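You operate a simulated robot arm through the tools that you are given. There is no shell and no other tool.

The job below is to be done with a simulated two-armed robot. You get a single attempt, and the scene is never put back.

TASK
Load the blue and grey boxes into the brown tray.
Fine: each right up against its back wall, side by side, upright and square to the wall. Set down upright: what you pick out.

The check looks at the end state, three seconds after you hand in, the way a careful person would. Anything else that was tipped, shoved, dropped, spilled or broken makes it a failure.

THE ROBOT
Two 7-joint arms with fingered hands on one trunk that stands fixed in place. Base frame: the origin is at the foot of the trunk, x ahead of it, y to its left, z up; the work surface is at about z = 0.78. Readings come in m, degrees, newtons and seconds.
The left shoulder is at [0.05, 0.214, 0.869], the right one opposite. With the tool pointing down near the work surface each hand reaches from about 0.4 to 0.9 m from the base axis, measured 20 degrees to its own side. Payload 3 kg a hand.
The TCP of each hand is the grasp point between the finger pads, 0.026 m short of the fingertips. In the tool frame z runs along the fingers and y along their closing line. The gripper opens to 0.132 m; its body begins 0.073 m behind the TCP. The gripper is a hand of 3 fingers: y runs from the thumb to the fingers, the wrist lies at [0, 0, -0.229] in the tool frame, and closing takes about 1.5 s.
Orientation is told as [roll, pitch, yaw] about the base's x, y, z axes, in that order, counted from this pose: with the fingers straight down and closing along the base's y, the tool's x points along the base's -x, its y along +y and its z along -z.

THE INTERFACE
- The arms move only by the tool move_arm. It takes "left_steps", "right_steps" or both (then of equal length, played together; a hand with none holds still); each is a list of rows, each a list of 2 entries, a list of its own where there are three numbers: the turn, a rotation vector about the tool's x, y, z in degrees, then the shift along the tool's x, y, z in m. In form: [[[rx, ry, rz], [x, y, z]], ...]. A call has 1 to 20 rows; each row is the pose to reach, as a shift and turn from the pose commanded when the call began, along the tool's axes at that moment. "left_claw" and "right_claw" are, for a hand that has rows, the finger opening in m, from 0 to 0.132, set as the call begins (left out, the last holds). Each row takes 0.2 s and may step no farther than 0.05 m and 8.6 degrees from the row before; otherwise, or with a gripper value out of range, the whole call is refused. Where a pose cannot be reached the arm comes as near as it can. A force on the tool above 40 N (or 10 N above the force at the start of the call, whichever is more), or a blocked arm, ends the call early, and 0.2 s more pass. Each finger travels about 0.072 m/s and halts on what it meets, pressing with about 27 N; the grip force reading is that of the motor and also rises with nothing between the fingers. The clock runs only during rows and for 0.2 s after the last one: add rows that repeat a pose to give the fingers time. The reply holds the time, the measured pose of the TCP, the force on the tool along the base axes, the opening and the grip force, in the units named above and with some noise, with the torque about the TCP (base axes, N m) and any sound that the robot's microphone picked up.
- Cameras (640 x 400 px; columns grow to the right, rows downward): "scene" is now at [0.0324, 0.0039, 1.5039]; the picture's right is [0.05, -1.00, 0.00], its down [-0.62, -0.03, -0.78] and it looks along [0.78, 0.04, -0.62] (base axes); focal length 361 px, centre (320, 200). "left" rides on the left gripper at [-0.062, 0.003, -0.092] in its tool frame; the picture's right is [-0.05, -1.00, 0.00], its down [0.83, -0.04, -0.56] and it looks along [0.55, -0.03, 0.83] (tool axes); focal length 230 px, centre (320, 200). "right" rides on the right gripper at [0.062, 0.003, -0.092] in its tool frame; the picture's right is [-0.05, 1.00, 0.00], its down [-0.83, -0.04, -0.56] and it looks along [-0.55, -0.03, 0.83] (tool axes); focal length 230 px, centre (320, 200). There is no depth. A picture from a camera that has moved, and an enlarged one, comes with that camera's place and axes in the base frame and with its lens.
- camera(camera): a new picture of that camera. No time passes.
- set_fingers(finger1, finger2, thumb_bend, hand): sets how far each is bent, from 0 (flat) to 1 (curled in); at 0.3 the hand is open as for a grip, at 0.7 the pads meet at the TCP. One left out holds its place. A second passes; each finger stops where it meets its share of the squeeze, and holds until it gets a number again. A gripper value or a shape takes the hand back. It gives what a move gives, with no picture; readings hold the bend of each and the force on the fingers (four entries, about 0 where the hand has none), thumb and palm.
- grasp_type(shape, hand): the hand has 3 fingers and takes this shape, open, in about a second: jaw (thumb against the fingers, like two jaws); tri (thumb and two fingers); tip (a fingertip pinch); poke (one finger out to press); point (the index stretched); flat (the hand flat); cup (the hand cupped); fist (a fist). The gripper value then closes the fingers along that shape, each until it touches; the sizes above hold for jaw. It gives what a move gives, with no picture.
- turn_head(pan, tilt): turns the head with the scene camera to pan (to the left, within 86 degrees either way) and tilt (down, from -29 to 69), counted from straight ahead of the robot. It gives what a move gives.
- close_up(camera, box): a new picture of the part [left, top, right, bottom] of that camera's present view, enlarged. No time passes.
- close_job(): hands the job in; it is judged then, once.

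Places have to be worked out from the pictures, the camera data and where the tool is seen. Open the grippers and draw the arms clear of the work before you hand the job in, unless the task says otherwise.

The tools are called after ">>>" by a JSON object that holds its "name" and its "arguments". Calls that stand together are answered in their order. move_arm: Moves the arms, as the interface text tells. Its arguments: {"type":"object","properties":{"left_steps":{"type":"array"},"left_claw":{"type":"number"},"right_steps":{"type":"array"},"right_claw":{"type":"number"}},"required":[]} The other tools are called the same way: grasp_type (shape, hand) gives the hand a shape; set_fingers (finger1, finger2, thumb_bend, hand) moves the fingers one by one; turn_head (pan, tilt) turns the head that bears the scene camera; camera (camera) takes a picture; close_up (camera, box) takes an enlarged picture of a part of a camera's view; close_job () hands the job in.

At the start:

```text
clock: 0.0
left_tcp_pos: [0.5719, 0.2651, 1.0674]
left_tool_rot: [0.0, 0.0, 0.1]
left_ft_force: [0.4, 0.3, 0.4]
left_torque: [0.02, -0.02, 0.0]
left_gripper_width: 0.1317
left_grasp_force: 0.0
left_shape: jaw
left_bend: [0.3, 0.3, 0.3]
left_finger forces: [0.1, 0.0, 0.1, 0.1, 0.0, 0.1]
right_tcp_pos: [0.5667, -0.2752, 1.0714]
right_tool_rot: [0.0, 0.0, 0.0]
right_ft_force: [-0.8, -0.3, -0.2]
right_torque: [0.01, 0.0, 0.01]
right_gripper_width: 0.1319
right_grasp_force: 0.0
right_shape: jaw
right_bend: [0.3, 0.3, 0.3]
right_finger forces: [0.1, 0.0, 0.1, 0.1, 0.0, 0.0]
head pan, tilt (commanded): [2.9, 38.3]
```

scene: 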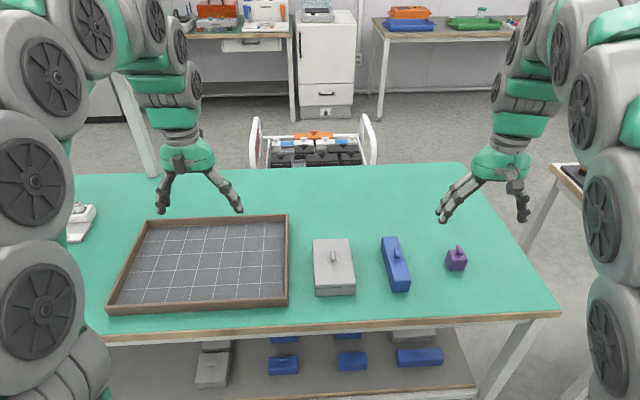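
right: 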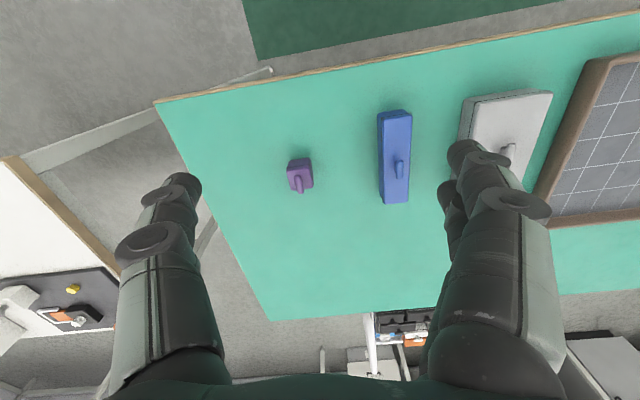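
left: 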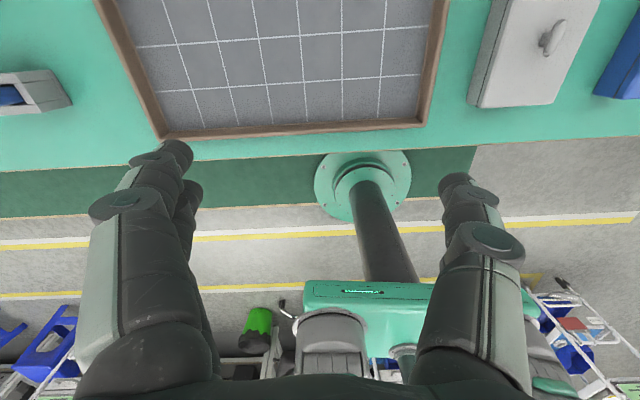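

I'll start by studying the tray and the boxes on the table in enlarged views before moving anything.

>>> {"name": "close_up", "arguments": {"camera": "scene", "box": [290, 210, 490, 335]}}

>>> {"name": "close_up", "arguments": {"camera": "scene", "box": [90, 195, 310, 332]}}

>>> {"name": "close_up", "arguments": {"camera": "right", "box": [260, 60, 640, 240]}}

>>> {"name": "close_up", "arguments": {"camera": "left", "box": [400, 0, 640, 150]}}

```text
3.20 times, centred on (390, 272) of scene
camera zoom: at [0.0324, 0.0039, 1.5039], right [0.05, -1.0, 0.0], down [-0.62, -0.03, -0.78], along [0.78, 0.04, -0.62], focal length 1157 px, centre (96, -32)
```

zoom: 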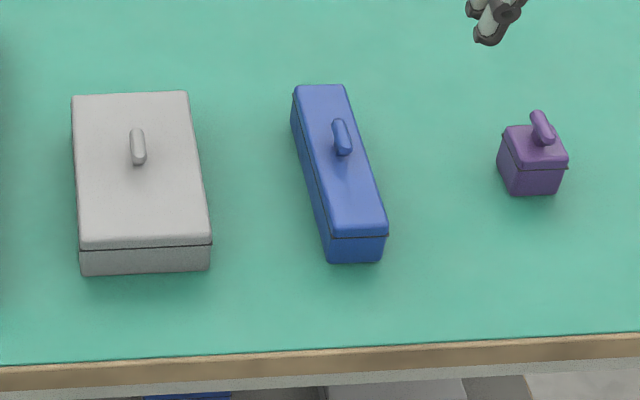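

```text
2.91 times, centred on (200, 264) of scene
camera zoom: at [0.0324, 0.0039, 1.5039], right [0.05, -1.0, 0.0], down [-0.62, -0.03, -0.78], along [0.78, 0.04, -0.62], focal length 1052 px, centre (669, 15)
```

zoom: 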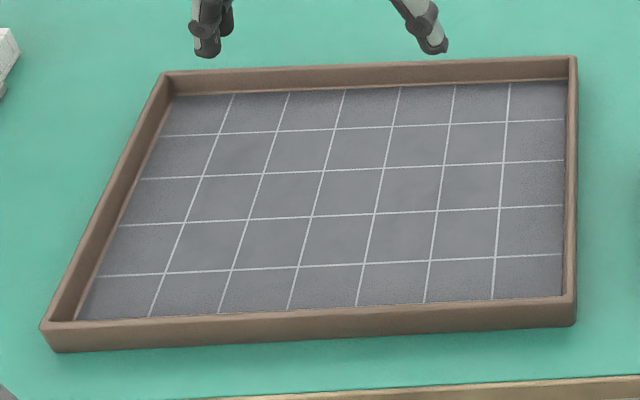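

```text
1.68 times, centred on (450, 150) of right
camera zoom: at [0.5046, -0.2714, 1.1642], right [0.05, 1.0, 0.0], down [0.83, -0.04, 0.56], along [0.55, -0.03, -0.83], focal length 388 px, centre (101, 284)
```

zoom: 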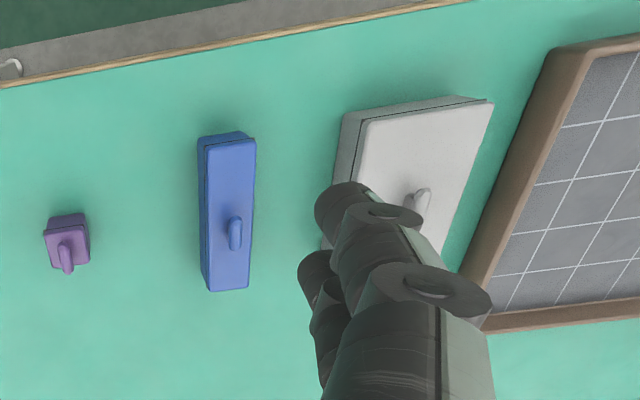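

```text
2.67 times, centred on (520, 75) of left
camera zoom: at [0.6338, 0.2682, 1.1595], right [0.05, -1.0, 0.0], down [-0.83, -0.04, 0.56], along [-0.55, -0.03, -0.83], focal length 614 px, centre (-213, 533)
```

zoom: 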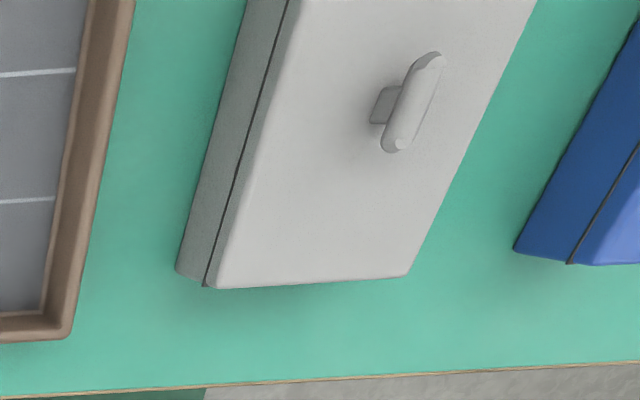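

The boxes (about 0.15 m long, 0.10 and 0.043 m wide) have T-shaped handles at their centres. Table and tray are turned about 6° to the left. I put grey near (0.652, 0.002) and blue near (0.669, -0.156). I'll draw the right arm clear and take the left hand high above the grey box, turned 6.3°.

>>> {"name": "move_arm", "arguments": {"left_steps": [[[0, 0, -1], [-0.011, -0.037, 0.012]], [[0, 0, -2], [-0.023, -0.075, 0.024]], [[0, 0, -3], [-0.034, -0.112, 0.036]], [[0, 0, -4], [-0.046, -0.15, 0.048]], [[0, 0, -5], [-0.057, -0.187, 0.06]], [[0, 0, -6], [-0.069, -0.225, 0.07]], [[0, 0, -6.2], [-0.08, -0.262, 0.08]], [[0, 0, -6.2], [-0.08, -0.262, 0.08]]], "right_steps": [[[0, 0, 0], [0.012, -0.025, -0.005]], [[0, 0, 0], [0.025, -0.05, -0.01]], [[0, 0, 0], [0.037, -0.075, -0.015]], [[0, 0, 0], [0.05, -0.1, -0.02]], [[0, 0, 0], [0.062, -0.125, -0.025]], [[0, 0, 0], [0.075, -0.15, -0.03]], [[0, 0, 0], [0.08, -0.17, -0.03]], [[0, 0, 0], [0.08, -0.17, -0.03]]]}}

```text
clock: 1.8
left_tcp_pos: [0.6513, 0.005, 0.9866]
left_tool_rot: [-0.1, 0.1, 6.3]
left_ft_force: [0.0, 0.7, 0.6]
left_torque: [-0.01, -0.02, 0.0]
left_gripper_width: 0.132
left_grasp_force: 0.1
left_shape: jaw
left_bend: [0.3, 0.3, 0.3]
left_finger forces: [0.1, 0.1, 0.0, 0.0, 0.1, 0.0]
right_tcp_pos: [0.4862, -0.444, 1.1011]
right_tool_rot: [0.0, 0.0, 0.1]
right_ft_force: [-0.3, 0.3, 0.2]
right_torque: [0.0, -0.01, 0.0]
right_gripper_width: 0.132
right_grasp_force: 0.0
right_shape: jaw
right_bend: [0.3, 0.3, 0.3]
right_finger forces: [0.1, 0.0, 0.0, 0.0, 0.0, 0.0]
head pan, tilt (commanded): [2.9, 38.3]
```

The left hand is at (0.651, 0.005, 0.987), roughly above grey. I'll take pictures to check how it lines up with the handle.

>>> {"name": "camera", "arguments": {"camera": "left"}}

>>> {"name": "camera", "arguments": {"camera": "scene"}}

>>> {"name": "close_up", "arguments": {"camera": "left", "box": [220, 40, 420, 165]}}

>>> {"name": "camera", "arguments": {"camera": "right"}}

```text
taken
camera left: at [0.7137, 0.0137, 1.0791], right [0.16, -0.99, 0.0], down [-0.82, -0.13, 0.56], along [-0.55, -0.09, -0.83], focal length 230 px, centre (320, 200)
```

left: 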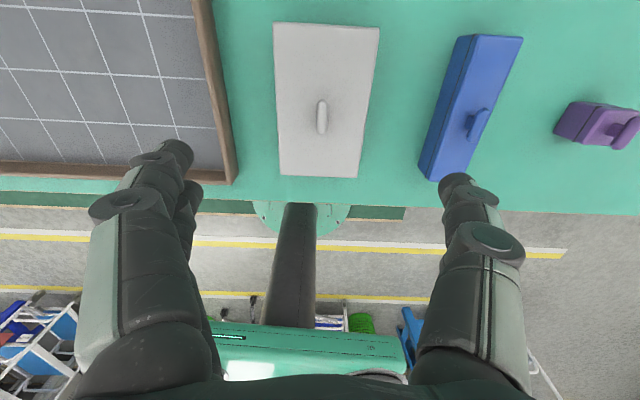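

```text
taken
camera scene: at [0.0324, 0.0039, 1.5039], right [0.05, -1.0, 0.0], down [-0.62, -0.03, -0.78], along [0.78, 0.04, -0.62], focal length 361 px, centre (320, 200)
```

scene: 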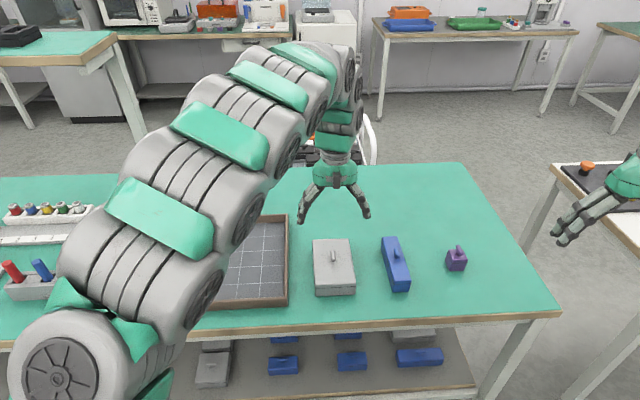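

```text
3.20 times, centred on (320, 102) of left
camera zoom: at [0.7137, 0.0137, 1.0791], right [0.16, -0.99, 0.0], down [-0.82, -0.13, 0.56], along [-0.55, -0.09, -0.83], focal length 736 px, centre (320, 512)
```

zoom: 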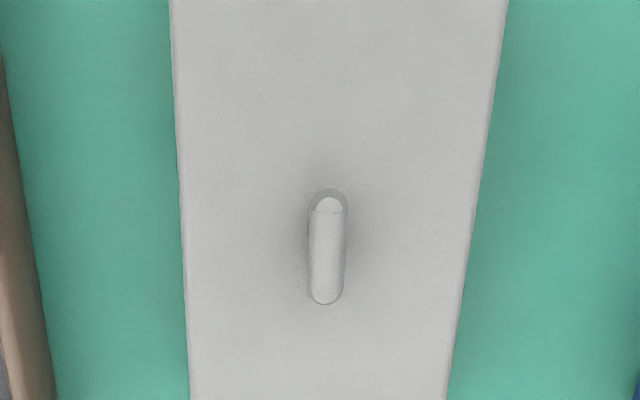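

```text
taken
camera right: at [0.4243, -0.4415, 1.1944], right [0.05, 1.0, 0.0], down [0.83, -0.04, 0.55], along [0.55, -0.03, -0.83], focal length 230 px, centre (320, 200)
```

right: 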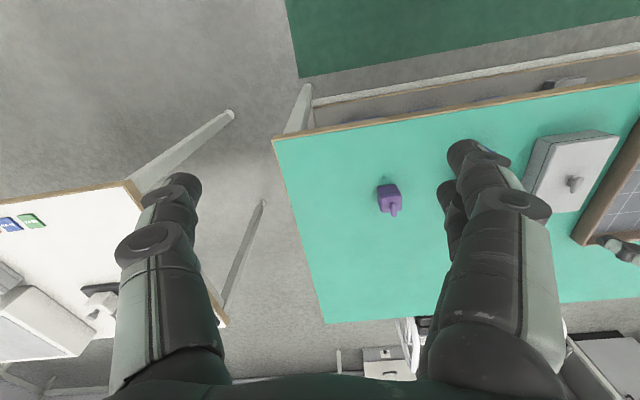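

The handle sits near (0.655, 0.003), with its top at about z 0.84 and the lid at about 0.82, so only the fingertips can reach it. I'll close the hand in free air to see how the fingertips meet.

>>> {"name": "move_arm", "arguments": {"left_steps": [[[0, 0, 0], [0, 0, 0]], [[0, 0, 0], [0, 0, 0]], [[0, 0, 0], [0, 0, 0]], [[0, 0, 0], [0, 0, 0]], [[0, 0, 0], [0, 0, 0]], [[0, 0, 0], [0, 0, 0]], [[0, 0, 0], [0, 0, 0]], [[0, 0, 0], [0, 0, 0]]], "left_claw": 0.012}}

>>> {"name": "camera", "arguments": {"camera": "left"}}

>>> {"name": "close_up", "arguments": {"camera": "scene", "box": [260, 130, 420, 230]}}

```text
clock: 3.6
left_tcp_pos: [0.6528, 0.0055, 0.986]
left_tool_rot: [-0.1, 0.0, 6.2]
left_ft_force: [-0.2, 0.3, -0.8]
left_torque: [-0.03, -0.02, 0.02]
left_gripper_width: 0.0126
left_grasp_force: 0.0
left_shape: jaw
left_bend: [0.72, 0.72, 0.7]
left_finger forces: [0.1, 0.1, 0.0, 0.0, 0.1, 0.1]
right_tcp_pos: [0.4878, -0.4451, 1.1011]
right_tool_rot: [0.0, 0.0, 0.0]
right_ft_force: [-0.1, 0.2, -0.8]
right_torque: [-0.03, 0.0, -0.02]
right_gripper_width: 0.1319
right_grasp_force: 0.0
right_shape: jaw
right_bend: [0.3, 0.3, 0.3]
right_finger forces: [0.0, 0.0, 0.0, 0.0, 0.1, 0.0]
head pan, tilt (commanded): [2.9, 38.3]
```

```text
taken
camera left: at [0.7139, 0.0139, 1.0796], right [0.16, -0.99, 0.0], down [-0.82, -0.13, 0.56], along [-0.55, -0.09, -0.83], focal length 230 px, centre (320, 200)
```

left: 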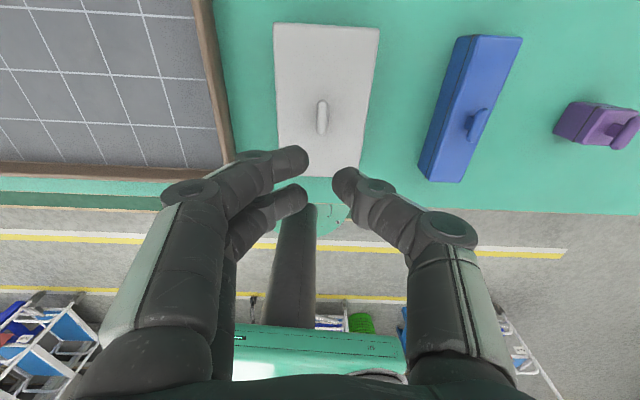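

```text
4.00 times, centred on (340, 180) of scene
camera zoom: at [0.0324, 0.0039, 1.5039], right [0.05, -1.0, 0.0], down [-0.62, -0.03, -0.78], along [0.78, 0.04, -0.62], focal length 1446 px, centre (240, 280)
```

zoom: 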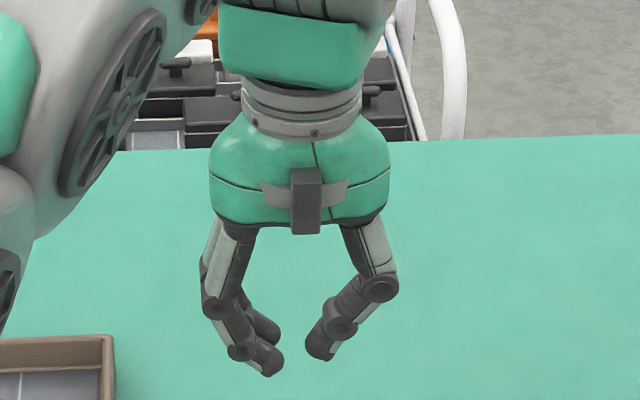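

The fingertips converge about 27 mm below the TCP, so a light tip pinch on the handle bar looks workable. I'll open to 0.05 m, descend to about z 0.90 over the grey handle and look again.

>>> {"name": "move_arm", "arguments": {"left_steps": [[[0, 0, 0], [-0.001, -0.001, 0.02]], [[0, 0, 0], [-0.002, -0.002, 0.045]], [[0, 0, 0], [-0.003, -0.002, 0.07]], [[0, 0, 0], [-0.003, -0.002, 0.085]], [[0, 0, 0], [-0.003, -0.002, 0.085]]], "left_claw": 0.05}}

>>> {"name": "camera", "arguments": {"camera": "left"}}

>>> {"name": "close_up", "arguments": {"camera": "scene", "box": [260, 180, 420, 280]}}

>>> {"name": "close_up", "arguments": {"camera": "left", "box": [240, 60, 400, 160]}}

```text
clock: 4.8
left_tcp_pos: [0.6555, 0.0013, 0.9025]
left_tool_rot: [0.0, -0.1, 6.2]
left_ft_force: [0.3, 0.4, -0.8]
left_torque: [0.01, -0.05, 0.01]
left_gripper_width: 0.0495
left_grasp_force: 0.1
left_shape: jaw
left_bend: [0.73, 0.73, 0.7]
left_finger forces: [0.0, 0.0, 0.0, 0.0, 0.0, 0.0]
right_tcp_pos: [0.4866, -0.4443, 1.1005]
right_tool_rot: [0.0, 0.0, -0.1]
right_ft_force: [-0.8, 0.1, 1.1]
right_torque: [0.0, -0.02, -0.03]
right_gripper_width: 0.132
right_grasp_force: 0.0
right_shape: jaw
right_bend: [0.3, 0.3, 0.3]
right_finger forces: [0.0, 0.0, 0.1, 0.1, 0.1, 0.0]
head pan, tilt (commanded): [2.9, 38.3]
```

```text
taken
camera left: at [0.7161, 0.011, 0.9948], right [0.16, -0.99, 0.0], down [-0.82, -0.13, 0.55], along [-0.55, -0.09, -0.83], focal length 230 px, centre (320, 200)
```

left: 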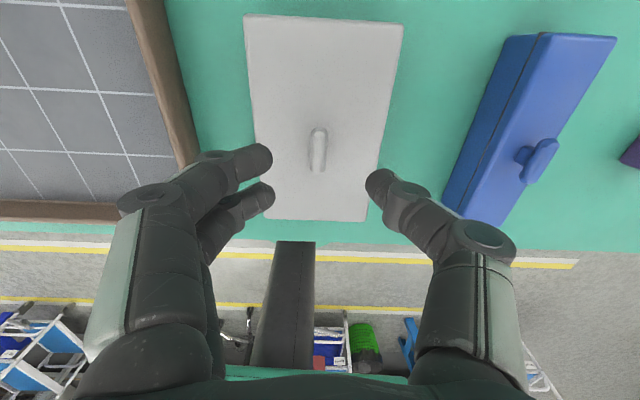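

```text
4.00 times, centred on (340, 230) of scene
camera zoom: at [0.0324, 0.0039, 1.5039], right [0.05, -1.0, 0.0], down [-0.62, -0.03, -0.78], along [0.78, 0.04, -0.62], focal length 1446 px, centre (240, 80)
```

zoom: 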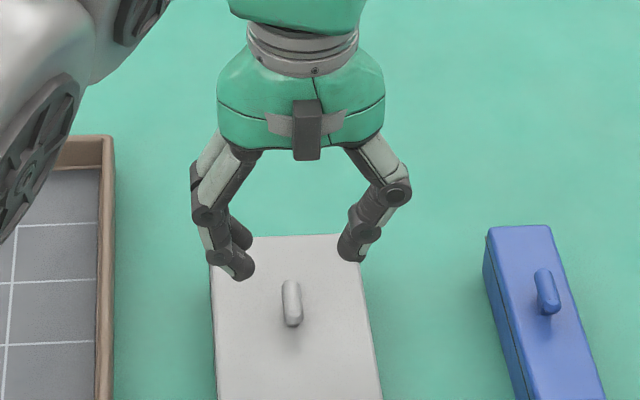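

```text
4.00 times, centred on (320, 110) of left
camera zoom: at [0.7161, 0.011, 0.9948], right [0.16, -0.99, 0.0], down [-0.82, -0.13, 0.55], along [-0.55, -0.09, -0.83], focal length 920 px, centre (320, 560)
```

zoom: 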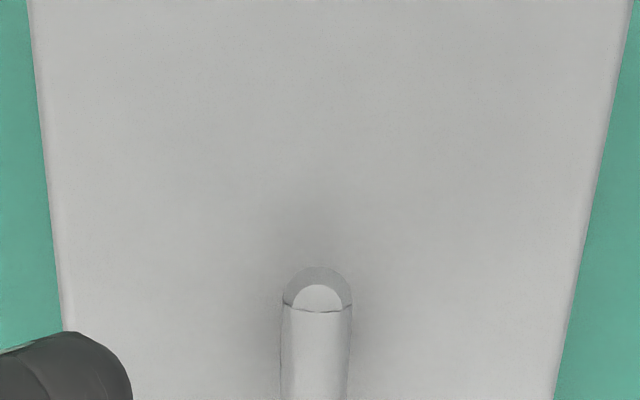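

The handle is centred between the fingers sideways and lies 2–4 mm beyond the TCP in depth. I'll take a tighter look at the handle's ends to pin down its length and height.

>>> {"name": "close_up", "arguments": {"camera": "left", "box": [260, 110, 388, 190]}}

>>> {"name": "close_up", "arguments": {"camera": "scene", "box": [300, 230, 380, 280]}}

>>> {"name": "close_up", "arguments": {"camera": "left", "box": [430, 20, 630, 145]}}

```text
5.00 times, centred on (324, 150) of left
camera zoom: at [0.7161, 0.011, 0.9948], right [0.16, -0.99, 0.0], down [-0.82, -0.13, 0.55], along [-0.55, -0.09, -0.83], focal length 1150 px, centre (300, 450)
```

zoom: 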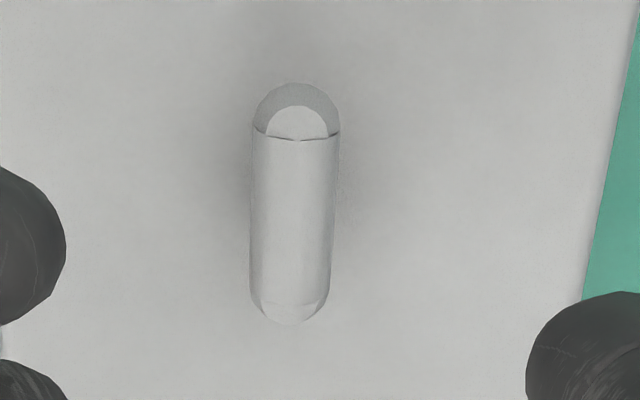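

```text
8.00 times, centred on (340, 255) of scene
camera zoom: at [0.0324, 0.0039, 1.5039], right [0.05, -1.0, 0.0], down [-0.62, -0.03, -0.78], along [0.78, 0.04, -0.62], focal length 2892 px, centre (160, -240)
```

zoom: 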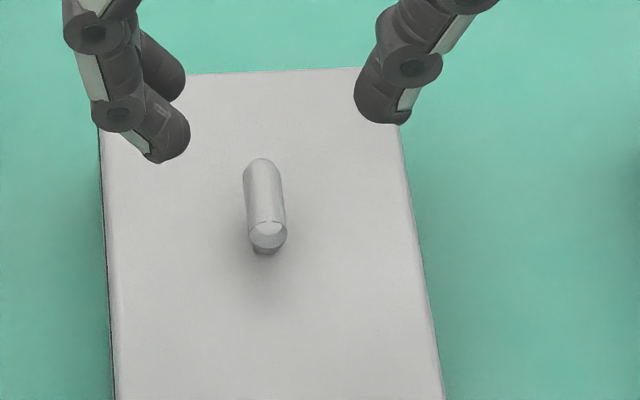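

```text
3.20 times, centred on (530, 82) of left
camera zoom: at [0.7161, 0.011, 0.9948], right [0.16, -0.99, 0.0], down [-0.82, -0.13, 0.55], along [-0.55, -0.09, -0.83], focal length 736 px, centre (-352, 576)
```

zoom: 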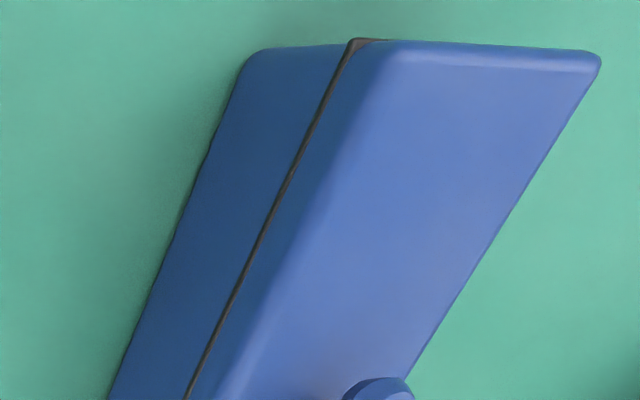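

The handle is a round bar, about 31 mm long and 11 mm thick, centred near (0.6526, 0.002) with its axis at z about 0.841. I'll lower to TCP z about 0.853, which puts the tips just below the bar and above the lid, and check the force.

>>> {"name": "move_arm", "arguments": {"left_steps": [[[0, 0, 0], [0.001, 0, 0.015]], [[0, 0, 0], [0.002, 0, 0.03]], [[0, 0, 0], [0.002, 0, 0.042]], [[0, 0, 0], [0.002, 0, 0.049]], [[0, 0, 0], [0.002, 0, 0.049]]]}}

>>> {"name": "camera", "arguments": {"camera": "left"}}

>>> {"name": "close_up", "arguments": {"camera": "scene", "box": [300, 220, 396, 280]}}

```text
clock: 6.0
left_tcp_pos: [0.6529, 0.002, 0.853]
left_tool_rot: [-0.1, 0.1, 6.2]
left_ft_force: [-0.2, 0.7, 0.3]
left_torque: [-0.02, 0.01, 0.01]
left_gripper_width: 0.0496
left_grasp_force: 0.0
left_shape: jaw
left_bend: [0.73, 0.73, 0.7]
left_finger forces: [0.0, 0.0, 0.0, 0.0, 0.0, 0.0]
right_tcp_pos: [0.4875, -0.4451, 1.1011]
right_tool_rot: [0.0, 0.0, 0.0]
right_ft_force: [-1.1, 0.1, 0.4]
right_torque: [-0.02, 0.01, -0.02]
right_gripper_width: 0.132
right_grasp_force: 0.1
right_shape: jaw
right_bend: [0.3, 0.3, 0.3]
right_finger forces: [0.0, 0.0, 0.0, 0.0, 0.1, 0.0]
head pan, tilt (commanded): [2.9, 38.3]
```

```text
taken
camera left: at [0.7144, 0.0109, 0.9449], right [0.16, -0.99, 0.0], down [-0.82, -0.13, 0.56], along [-0.55, -0.09, -0.83], focal length 230 px, centre (320, 200)
```

left: 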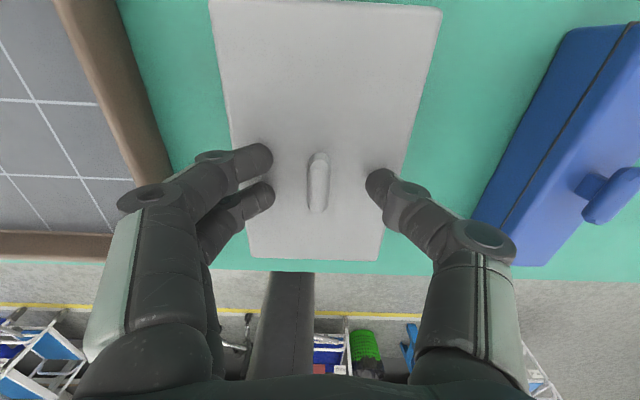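

```text
6.67 times, centred on (348, 250) of scene
camera zoom: at [0.0324, 0.0039, 1.5039], right [0.05, -1.0, 0.0], down [-0.62, -0.03, -0.78], along [0.78, 0.04, -0.62], focal length 2410 px, centre (133, -133)
```

zoom: 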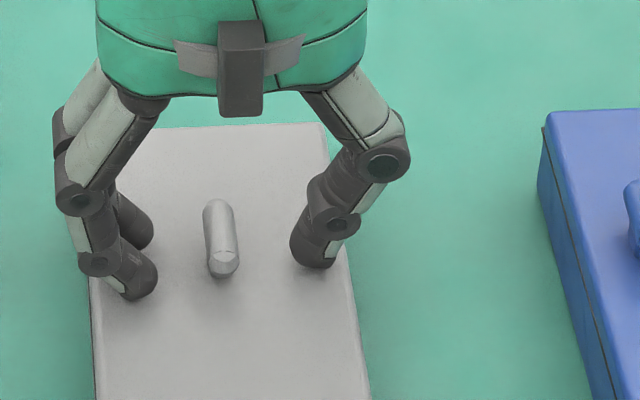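

No contact so far, and the bar lies midway between the thumb and the two fingers. I'll close on it.

>>> {"name": "move_arm", "arguments": {"left_steps": [[[0, 0, 0], [0, 0, 0]], [[0, 0, 0], [0, 0, 0]], [[0, 0, 0], [0, 0, 0]], [[0, 0, 0], [0, 0, 0]], [[0, 0, 0], [0, 0, 0]], [[0, 0, 0], [0, 0, 0]], [[0, 0, 0], [0, 0, 0]]], "left_claw": 0.0}}

>>> {"name": "camera", "arguments": {"camera": "left"}}

>>> {"name": "close_up", "arguments": {"camera": "scene", "box": [300, 220, 396, 280]}}

```text
clock: 7.6
left_tcp_pos: [0.653, 0.0031, 0.8524]
left_tool_rot: [0.0, 0.0, 6.2]
left_ft_force: [-0.1, 0.3, -0.7]
left_torque: [0.02, 0.02, -0.01]
left_gripper_width: 0.0044
left_grasp_force: 26.7
left_shape: jaw
left_bend: [0.71, 0.71, 0.7]
left_finger forces: [13.3, 13.5, 0.0, 0.0, 26.7, 0.0]
right_tcp_pos: [0.4867, -0.4447, 1.1012]
right_tool_rot: [0.0, 0.0, 0.1]
right_ft_force: [-0.2, 0.5, -0.4]
right_torque: [-0.01, -0.02, -0.04]
right_gripper_width: 0.132
right_grasp_force: 0.1
right_shape: jaw
right_bend: [0.3, 0.3, 0.3]
right_finger forces: [0.0, 0.1, 0.0, 0.0, 0.0, 0.0]
head pan, tilt (commanded): [2.9, 38.3]
```

```text
taken
camera left: at [0.7145, 0.0109, 0.9449], right [0.16, -0.99, 0.0], down [-0.82, -0.13, 0.56], along [-0.55, -0.09, -0.83], focal length 230 px, centre (320, 200)
```

left: 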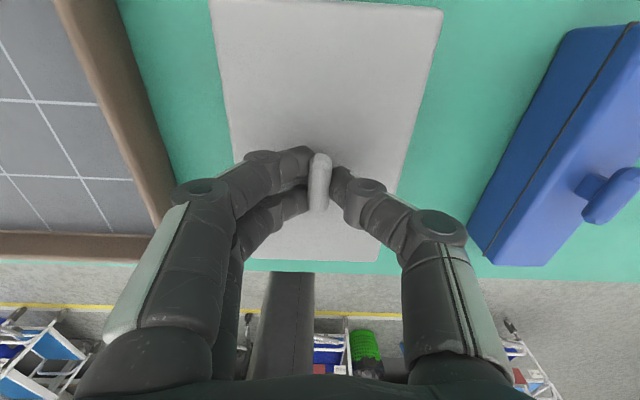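

```text
6.67 times, centred on (348, 250) of scene
camera zoom: at [0.0324, 0.0039, 1.5039], right [0.05, -1.0, 0.0], down [-0.62, -0.03, -0.78], along [0.78, 0.04, -0.62], focal length 2410 px, centre (133, -133)
```

zoom: 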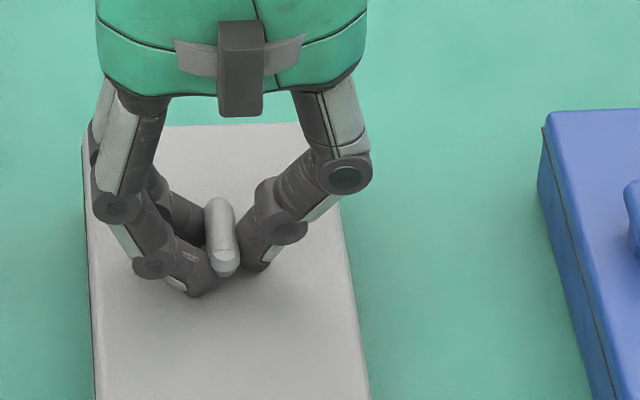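

The grip holds at 26.7 N with the fingertips tucked under the bar. I'll lift 25 mm and check that the whole box comes up, not just the lid.

>>> {"name": "move_arm", "arguments": {"left_steps": [[[0, 0, 0], [0, 0, -0.005]], [[0, 0, 0], [0, 0, -0.012]], [[0, 0, 0], [0, 0, -0.02]], [[0, 0, 0], [0, 0, -0.025]], [[0, 0, 0], [0, 0, -0.025]]]}}

>>> {"name": "close_up", "arguments": {"camera": "scene", "box": [280, 200, 440, 300]}}

>>> {"name": "camera", "arguments": {"camera": "left"}}

>>> {"name": "camera", "arguments": {"camera": "right"}}

```text
clock: 8.8
left_tcp_pos: [0.6525, 0.0015, 0.8786]
left_tool_rot: [-0.1, 0.1, 6.1]
left_ft_force: [-0.1, -0.6, -3.7]
left_torque: [0.01, 0.0, 0.03]
left_gripper_width: 0.0045
left_grasp_force: 27.0
left_shape: jaw
left_bend: [0.71, 0.71, 0.7]
left_finger forces: [13.5, 13.9, 0.0, 0.1, 27.2, 0.0]
right_tcp_pos: [0.4873, -0.4449, 1.1005]
right_tool_rot: [0.0, 0.0, 0.0]
right_ft_force: [-0.7, -0.2, 0.6]
right_torque: [0.0, -0.03, -0.02]
right_gripper_width: 0.1319
right_grasp_force: 0.1
right_shape: jaw
right_bend: [0.3, 0.3, 0.3]
right_finger forces: [0.0, 0.0, 0.0, 0.1, 0.1, 0.1]
head pan, tilt (commanded): [2.9, 38.3]
```

```text
4.00 times, centred on (360, 250) of scene
camera zoom: at [0.0324, 0.0039, 1.5039], right [0.05, -1.0, 0.0], down [-0.62, -0.03, -0.78], along [0.78, 0.04, -0.62], focal length 1446 px, centre (160, 0)
```

zoom: 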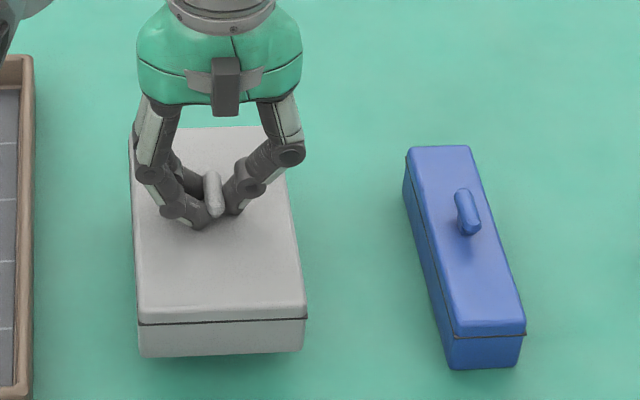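

```text
taken
camera left: at [0.7144, 0.011, 0.9701], right [0.16, -0.99, 0.0], down [-0.82, -0.13, 0.56], along [-0.55, -0.09, -0.83], focal length 230 px, centre (320, 200)
```

left: 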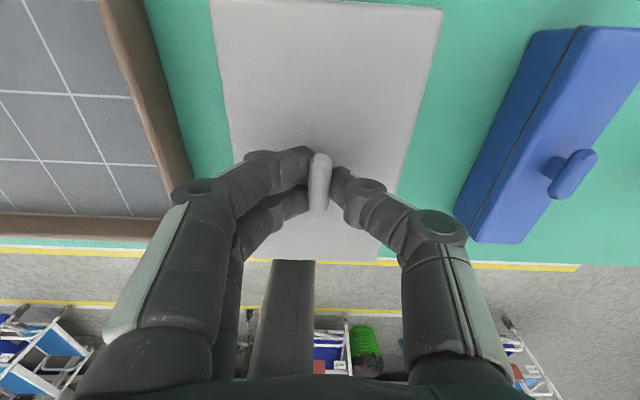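

```text
taken
camera right: at [0.4245, -0.4413, 1.1944], right [0.05, 1.0, 0.0], down [0.83, -0.04, 0.56], along [0.55, -0.03, -0.83], focal length 230 px, centre (320, 200)
```

right: 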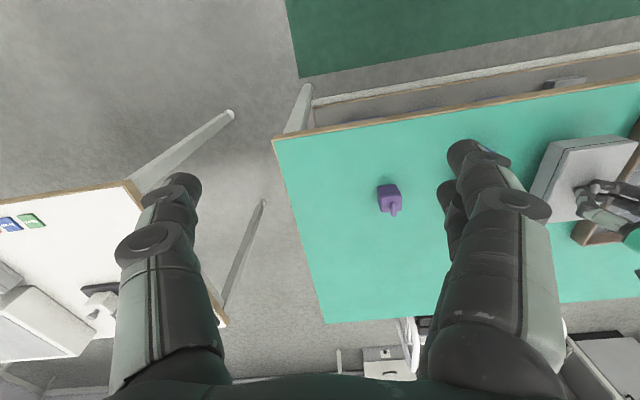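

The whole box rose level (weight about 4 N), lid and body together. Before carrying it over I'll measure the tray's back-right and front-right corners more finely.

>>> {"name": "close_up", "arguments": {"camera": "scene", "box": [230, 205, 310, 255]}}

>>> {"name": "close_up", "arguments": {"camera": "scene", "box": [230, 270, 310, 320]}}

>>> {"name": "camera", "arguments": {"camera": "scene"}}

```text
8.00 times, centred on (270, 230) of scene
camera zoom: at [0.0324, 0.0039, 1.5039], right [0.05, -1.0, 0.0], down [-0.62, -0.03, -0.78], along [0.78, 0.04, -0.62], focal length 2892 px, centre (720, -40)
```

zoom: 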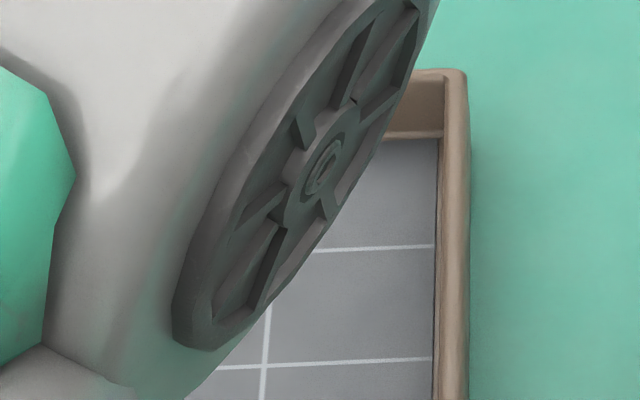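

```text
8.00 times, centred on (270, 295) of scene
camera zoom: at [0.0324, 0.0039, 1.5039], right [0.05, -1.0, 0.0], down [-0.62, -0.03, -0.78], along [0.78, 0.04, -0.62], focal length 2892 px, centre (720, -560)
```

zoom: 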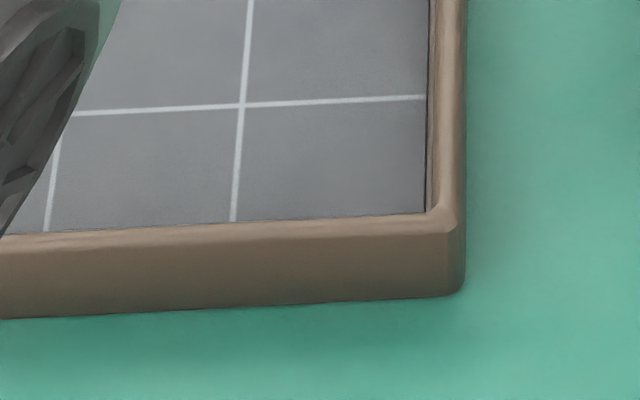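

```text
taken
camera scene: at [0.0324, 0.0039, 1.5039], right [0.05, -1.0, 0.0], down [-0.62, -0.03, -0.78], along [0.78, 0.04, -0.62], focal length 361 px, centre (320, 200)
```

scene: 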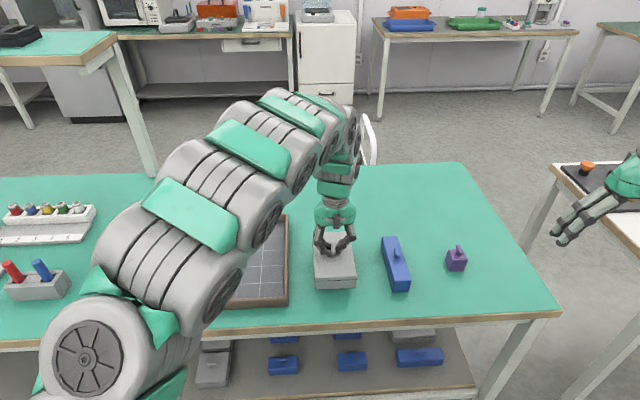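

The tray floor is at about z 0.783 and the wall tops at about 0.81, and the back wall's inner face crosses near (0.829, 0.15) at the same 6.3° turn. I'll raise the box about 70 mm and carry it over the tray, stopping 15 mm short of the back wall.

>>> {"name": "move_arm", "arguments": {"left_steps": [[[0, 0, 0], [0, 0, -0.02]], [[0, 0, 0], [0, 0, -0.045]], [[0, 0, 0], [0, 0, -0.065]], [[0, 0, 0], [-0.005, 0.015, -0.07]], [[0, 0, 0], [-0.014, 0.042, -0.07]], [[0, 0, 0], [-0.025, 0.075, -0.07]], [[0, 0, 0], [-0.037, 0.108, -0.07]], [[0, 0, 0], [-0.048, 0.141, -0.07]], [[0, 0, 0], [-0.06, 0.174, -0.07]], [[0, 0, 0], [-0.072, 0.207, -0.07]], [[0, 0, 0], [-0.083, 0.24, -0.07]], [[0, 0, 0], [-0.093, 0.268, -0.07]], [[0, 0, 0], [-0.098, 0.284, -0.07]], [[0, 0, 0], [-0.1, 0.29, -0.07]], [[0, 0, 0], [-0.1, 0.29, -0.07]]]}}

>>> {"name": "camera", "arguments": {"camera": "scene"}}

>>> {"name": "camera", "arguments": {"camera": "left"}}

```text
clock: 12.0
left_tcp_pos: [0.7214, 0.3015, 0.949]
left_tool_rot: [0.0, 0.1, 6.2]
left_ft_force: [-0.7, -0.3, -3.6]
left_torque: [0.02, 0.01, -0.01]
left_gripper_width: 0.0044
left_grasp_force: 27.2
left_shape: jaw
left_bend: [0.71, 0.71, 0.7]
left_finger forces: [13.9, 14.8, 0.0, 0.0, 29.0, 0.0]
right_tcp_pos: [0.487, -0.4447, 1.1006]
right_tool_rot: [0.0, 0.0, 0.0]
right_ft_force: [-0.5, 0.1, -0.4]
right_torque: [0.03, 0.0, 0.03]
right_gripper_width: 0.1321
right_grasp_force: 0.1
right_shape: jaw
right_bend: [0.3, 0.3, 0.3]
right_finger forces: [0.1, 0.0, 0.0, 0.0, 0.0, 0.0]
head pan, tilt (commanded): [2.9, 38.3]
```

```text
taken
camera scene: at [0.0324, 0.0039, 1.5039], right [0.05, -1.0, 0.0], down [-0.62, -0.03, -0.78], along [0.78, 0.04, -0.62], focal length 361 px, centre (320, 200)
```

scene: 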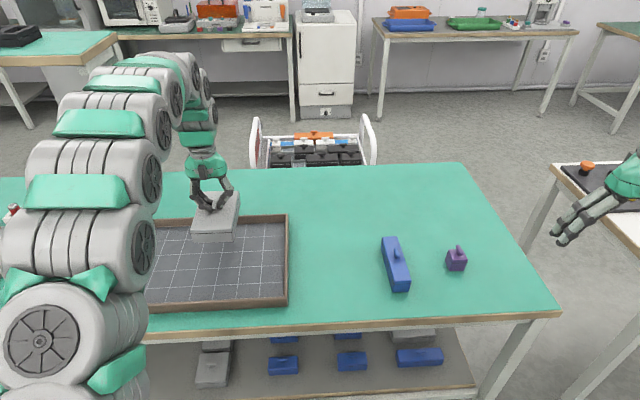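

```text
taken
camera left: at [0.7828, 0.31, 1.0407], right [0.16, -0.99, 0.0], down [-0.82, -0.13, 0.56], along [-0.55, -0.09, -0.83], focal length 230 px, centre (320, 200)
```

left: 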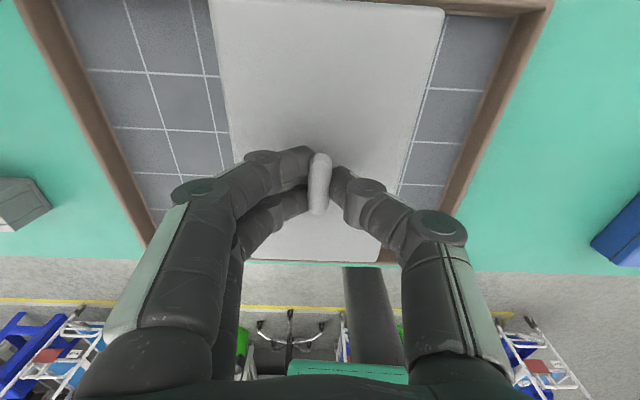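

The box hangs steadily over the tray, and the left camera catches the back wall at its upper right edge. I'll enlarge that to refine the wall's position and angle.

>>> {"name": "close_up", "arguments": {"camera": "left", "box": [400, 0, 580, 112]}}

>>> {"name": "close_up", "arguments": {"camera": "scene", "box": [150, 170, 310, 270]}}

>>> {"name": "close_up", "arguments": {"camera": "left", "box": [0, 0, 240, 150]}}

```text
3.56 times, centred on (490, 56) of left
camera zoom: at [0.7828, 0.31, 1.0407], right [0.16, -0.99, 0.0], down [-0.82, -0.13, 0.56], along [-0.55, -0.09, -0.83], focal length 818 px, centre (-284, 712)
```

zoom: 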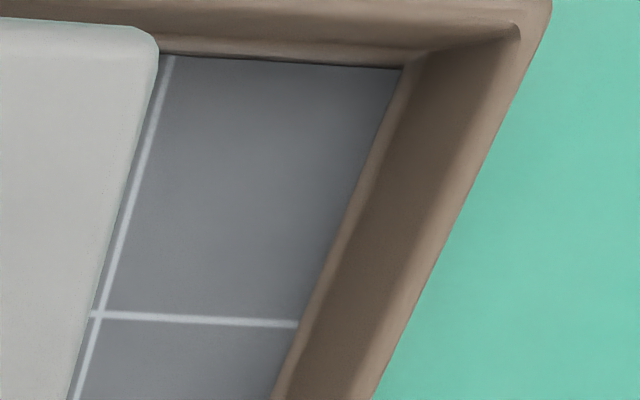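

```text
4.00 times, centred on (230, 220) of scene
camera zoom: at [0.0324, 0.0039, 1.5039], right [0.05, -1.0, 0.0], down [-0.62, -0.03, -0.78], along [0.78, 0.04, -0.62], focal length 1446 px, centre (680, 120)
```

zoom: 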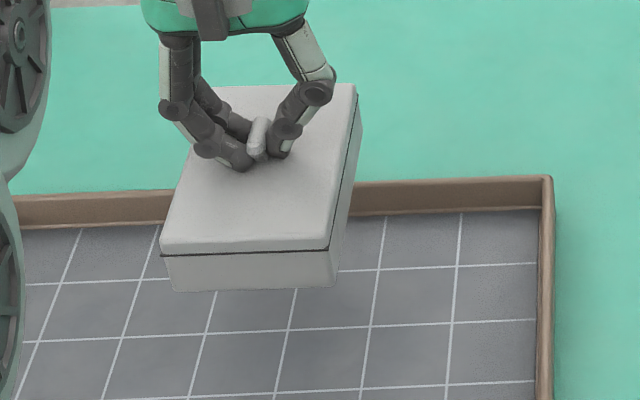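

```text
2.67 times, centred on (120, 75) of left
camera zoom: at [0.7828, 0.31, 1.0407], right [0.16, -0.99, 0.0], down [-0.82, -0.13, 0.56], along [-0.55, -0.09, -0.83], focal length 614 px, centre (853, 533)
```

zoom: 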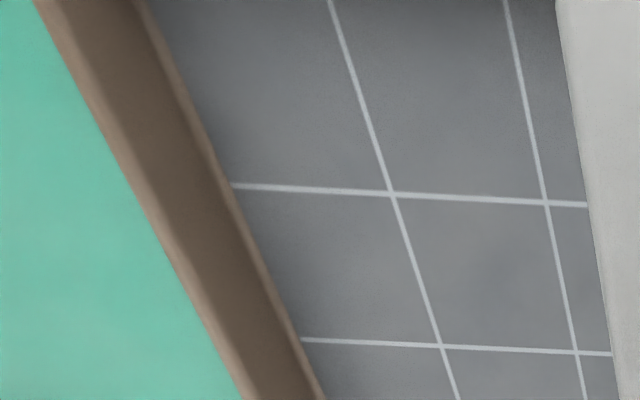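

The wall line runs parallel to the tool's closing axis (within about 0.3°) at 0.0914 m ahead of the TCP. The box's far edge is at 0.078 m, leaving a gap of about 13 mm. I'll descend to about 6 mm above the floor at this spot.

>>> {"name": "move_arm", "arguments": {"left_steps": [[[0, 0, 0], [0, 0, 0.02]], [[0, 0, 0], [0, 0, 0.045]], [[0, 0, -0.2], [0, 0, 0.065]], [[0, 0, -0.2], [0, 0, 0.078]], [[0, 0, -0.2], [0, 0, 0.086]], [[0, 0, -0.2], [0, 0, 0.087]]]}}

>>> {"name": "camera", "arguments": {"camera": "left"}}

>>> {"name": "close_up", "arguments": {"camera": "scene", "box": [150, 170, 310, 270]}}

```text
clock: 13.4
left_tcp_pos: [0.7217, 0.3019, 0.862]
left_tool_rot: [0.0, 0.0, 6.3]
left_ft_force: [0.0, -0.4, -3.6]
left_torque: [0.03, 0.02, -0.01]
left_gripper_width: 0.0042
left_grasp_force: 26.4
left_shape: jaw
left_bend: [0.71, 0.71, 0.7]
left_finger forces: [14.5, 15.6, 0.1, 0.0, 29.7, 0.0]
right_tcp_pos: [0.4872, -0.4446, 1.1006]
right_tool_rot: [-0.1, 0.0, 0.2]
right_ft_force: [-0.1, 0.4, -0.5]
right_torque: [0.02, -0.01, 0.04]
right_gripper_width: 0.1318
right_grasp_force: 0.1
right_shape: jaw
right_bend: [0.3, 0.3, 0.3]
right_finger forces: [0.0, 0.1, 0.1, 0.0, 0.1, 0.0]
head pan, tilt (commanded): [2.9, 38.3]
```

```text
taken
camera left: at [0.7823, 0.3106, 0.9542], right [0.16, -0.99, 0.0], down [-0.82, -0.14, 0.56], along [-0.55, -0.09, -0.83], focal length 230 px, centre (320, 200)
```

left: 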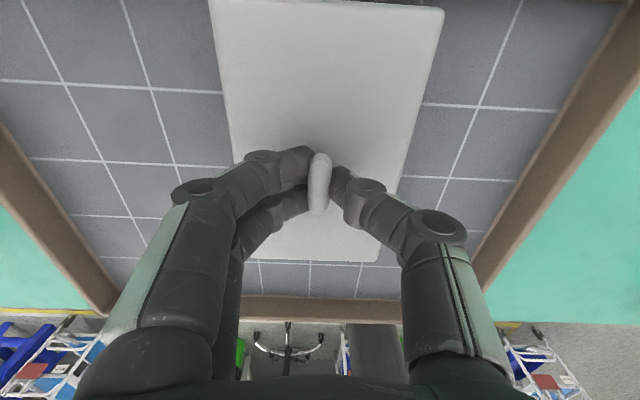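

```text
4.00 times, centred on (230, 220) of scene
camera zoom: at [0.0324, 0.0039, 1.5039], right [0.05, -1.0, 0.0], down [-0.62, -0.03, -0.78], along [0.78, 0.04, -0.62], focal length 1446 px, centre (680, 120)
```

zoom: 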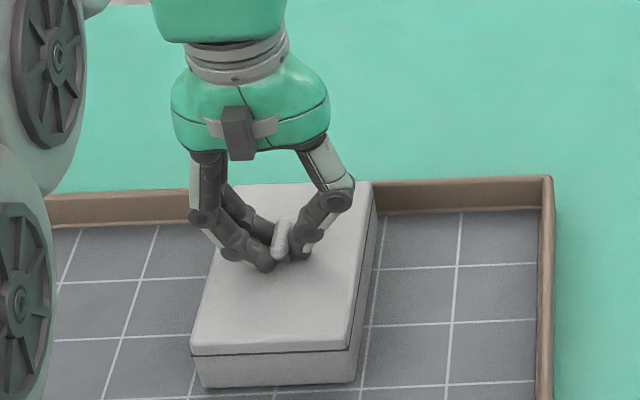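

No contact yet. I'll lower another 4 mm to hover about 2 mm above the floor, then start edging towards the back wall.

>>> {"name": "move_arm", "arguments": {"left_steps": [[[0, 0, 0], [0, 0, 0.002]], [[0, 0, 0], [0, 0, 0.004]], [[0, 0, 0], [-0.004, 0, 0.004]], [[0, 0, 0], [-0.008, 0, 0.004]], [[0, 0, 0], [-0.008, 0, 0.004]]]}}

>>> {"name": "close_up", "arguments": {"camera": "left", "box": [370, 0, 530, 100]}}

>>> {"name": "close_up", "arguments": {"camera": "scene", "box": [190, 200, 270, 250]}}

```text
clock: 14.7
left_tcp_pos: [0.7302, 0.3025, 0.8597]
left_tool_rot: [0.0, -0.2, 6.4]
left_ft_force: [-1.3, -0.1, 6.4]
left_torque: [-0.08, 0.04, 0.01]
left_gripper_width: 0.0063
left_grasp_force: 27.0
left_shape: jaw
left_bend: [0.71, 0.71, 0.7]
left_finger forces: [20.1, 22.5, 0.0, 0.0, 41.8, 0.1]
right_tcp_pos: [0.4868, -0.4445, 1.1007]
right_tool_rot: [0.0, 0.1, -0.1]
right_ft_force: [-0.1, -0.6, 0.3]
right_torque: [-0.05, 0.02, 0.02]
right_gripper_width: 0.1318
right_grasp_force: 0.0
right_shape: jaw
right_bend: [0.3, 0.3, 0.3]
right_finger forces: [0.0, 0.1, 0.1, 0.0, 0.0, 0.0]
head pan, tilt (commanded): [2.9, 38.3]
stopped in row 5 (left hand): the force on the tool passed its limit at 41 N (the readings are from after the stop); the commanded pose is now the measured one
```

```text
4.00 times, centred on (450, 50) of left
camera zoom: at [0.7913, 0.3116, 0.9519], right [0.16, -0.99, 0.0], down [-0.82, -0.14, 0.55], along [-0.54, -0.09, -0.83], focal length 920 px, centre (-200, 800)
```

zoom: 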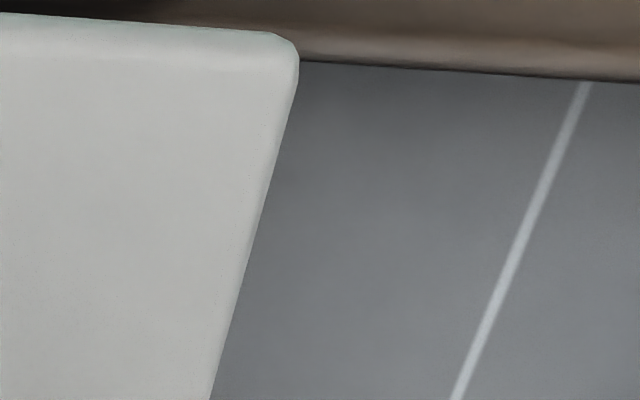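

```text
8.00 times, centred on (230, 225) of scene
camera zoom: at [0.0323, 0.0039, 1.5039], right [0.05, -1.0, 0.0], down [-0.62, -0.03, -0.78], along [0.78, 0.04, -0.62], focal length 2892 px, centre (1040, 0)
```

zoom: 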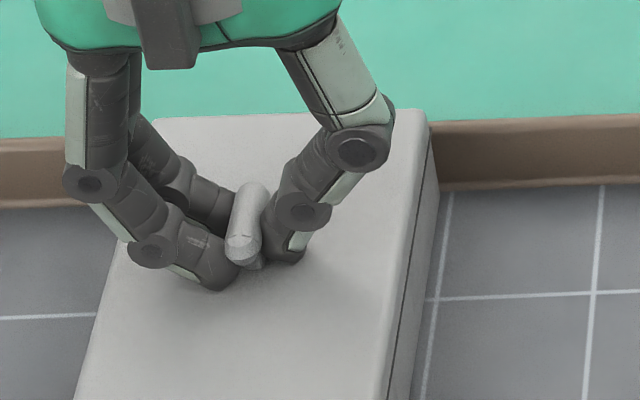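

The floor is a few mm higher than I judged (about 0.787), so the box has already landed, and the remaining gap to the wall is about 2 mm. I'll check that the tray itself has not moved by repeating the earlier corner views.

>>> {"name": "close_up", "arguments": {"camera": "scene", "box": [230, 205, 310, 255]}}

>>> {"name": "close_up", "arguments": {"camera": "scene", "box": [230, 270, 310, 320]}}

```text
8.00 times, centred on (270, 230) of scene
camera zoom: at [0.0323, 0.0039, 1.5039], right [0.05, -1.0, 0.0], down [-0.62, -0.03, -0.78], along [0.78, 0.04, -0.62], focal length 2892 px, centre (720, -40)
```

zoom: 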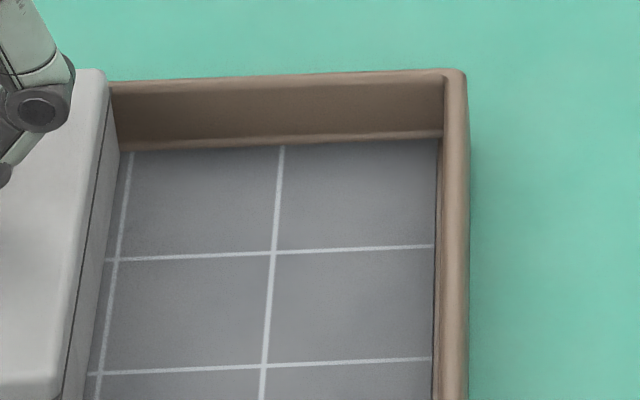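

```text
8.00 times, centred on (270, 295) of scene
camera zoom: at [0.0323, 0.0039, 1.5039], right [0.05, -1.0, 0.0], down [-0.62, -0.03, -0.78], along [0.78, 0.04, -0.62], focal length 2892 px, centre (720, -560)
```

zoom: 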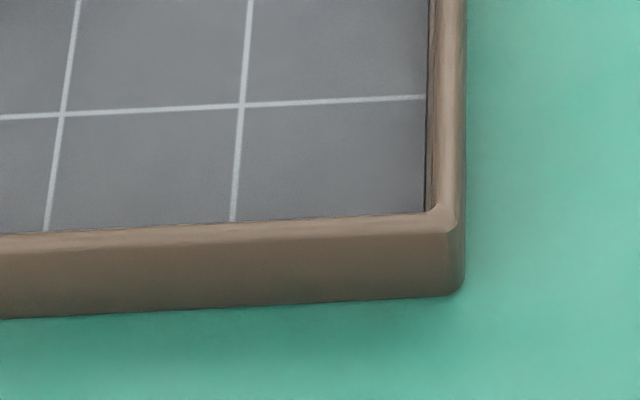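

The tray is exactly where it was. I'll ease off the downward press by about 1.5 mm, then creep forward in half-millimetre rows.

>>> {"name": "move_arm", "arguments": {"left_steps": [[[0, 0, 0], [0, 0, -0.0015]], [[0, 0, 0], [-0.0005, 0, -0.0015]], [[0, 0, 0], [-0.001, 0, -0.0015]], [[0, 0, 0], [-0.001, 0, -0.0015]]]}}

>>> {"name": "close_up", "arguments": {"camera": "left", "box": [370, 0, 530, 100]}}

```text
clock: 15.7
left_tcp_pos: [0.7308, 0.3029, 0.8608]
left_tool_rot: [0.0, -0.3, 6.4]
left_ft_force: [-0.4, 1.1, -3.3]
left_torque: [0.0, 0.03, 0.01]
left_gripper_width: 0.0058
left_grasp_force: 26.9
left_shape: jaw
left_bend: [0.71, 0.71, 0.7]
left_finger forces: [18.0, 19.8, 0.0, 0.1, 36.0, 0.0]
right_tcp_pos: [0.4869, -0.4452, 1.1011]
right_tool_rot: [-0.1, 0.1, 0.0]
right_ft_force: [1.0, -0.3, 0.4]
right_torque: [0.02, 0.01, -0.02]
right_gripper_width: 0.132
right_grasp_force: 0.0
right_shape: jaw
right_bend: [0.3, 0.3, 0.3]
right_finger forces: [0.1, 0.0, 0.0, 0.1, 0.0, 0.1]
head pan, tilt (commanded): [2.9, 38.3]
```

```text
4.00 times, centred on (450, 50) of left
camera zoom: at [0.7922, 0.3117, 0.9527], right [0.16, -0.99, 0.0], down [-0.82, -0.14, 0.55], along [-0.55, -0.09, -0.83], focal length 920 px, centre (-200, 800)
```

zoom: 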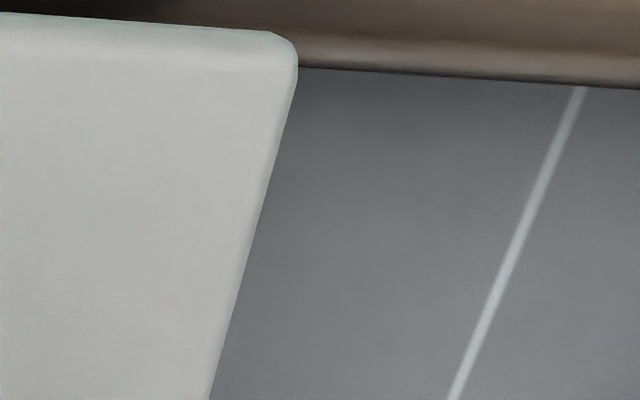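

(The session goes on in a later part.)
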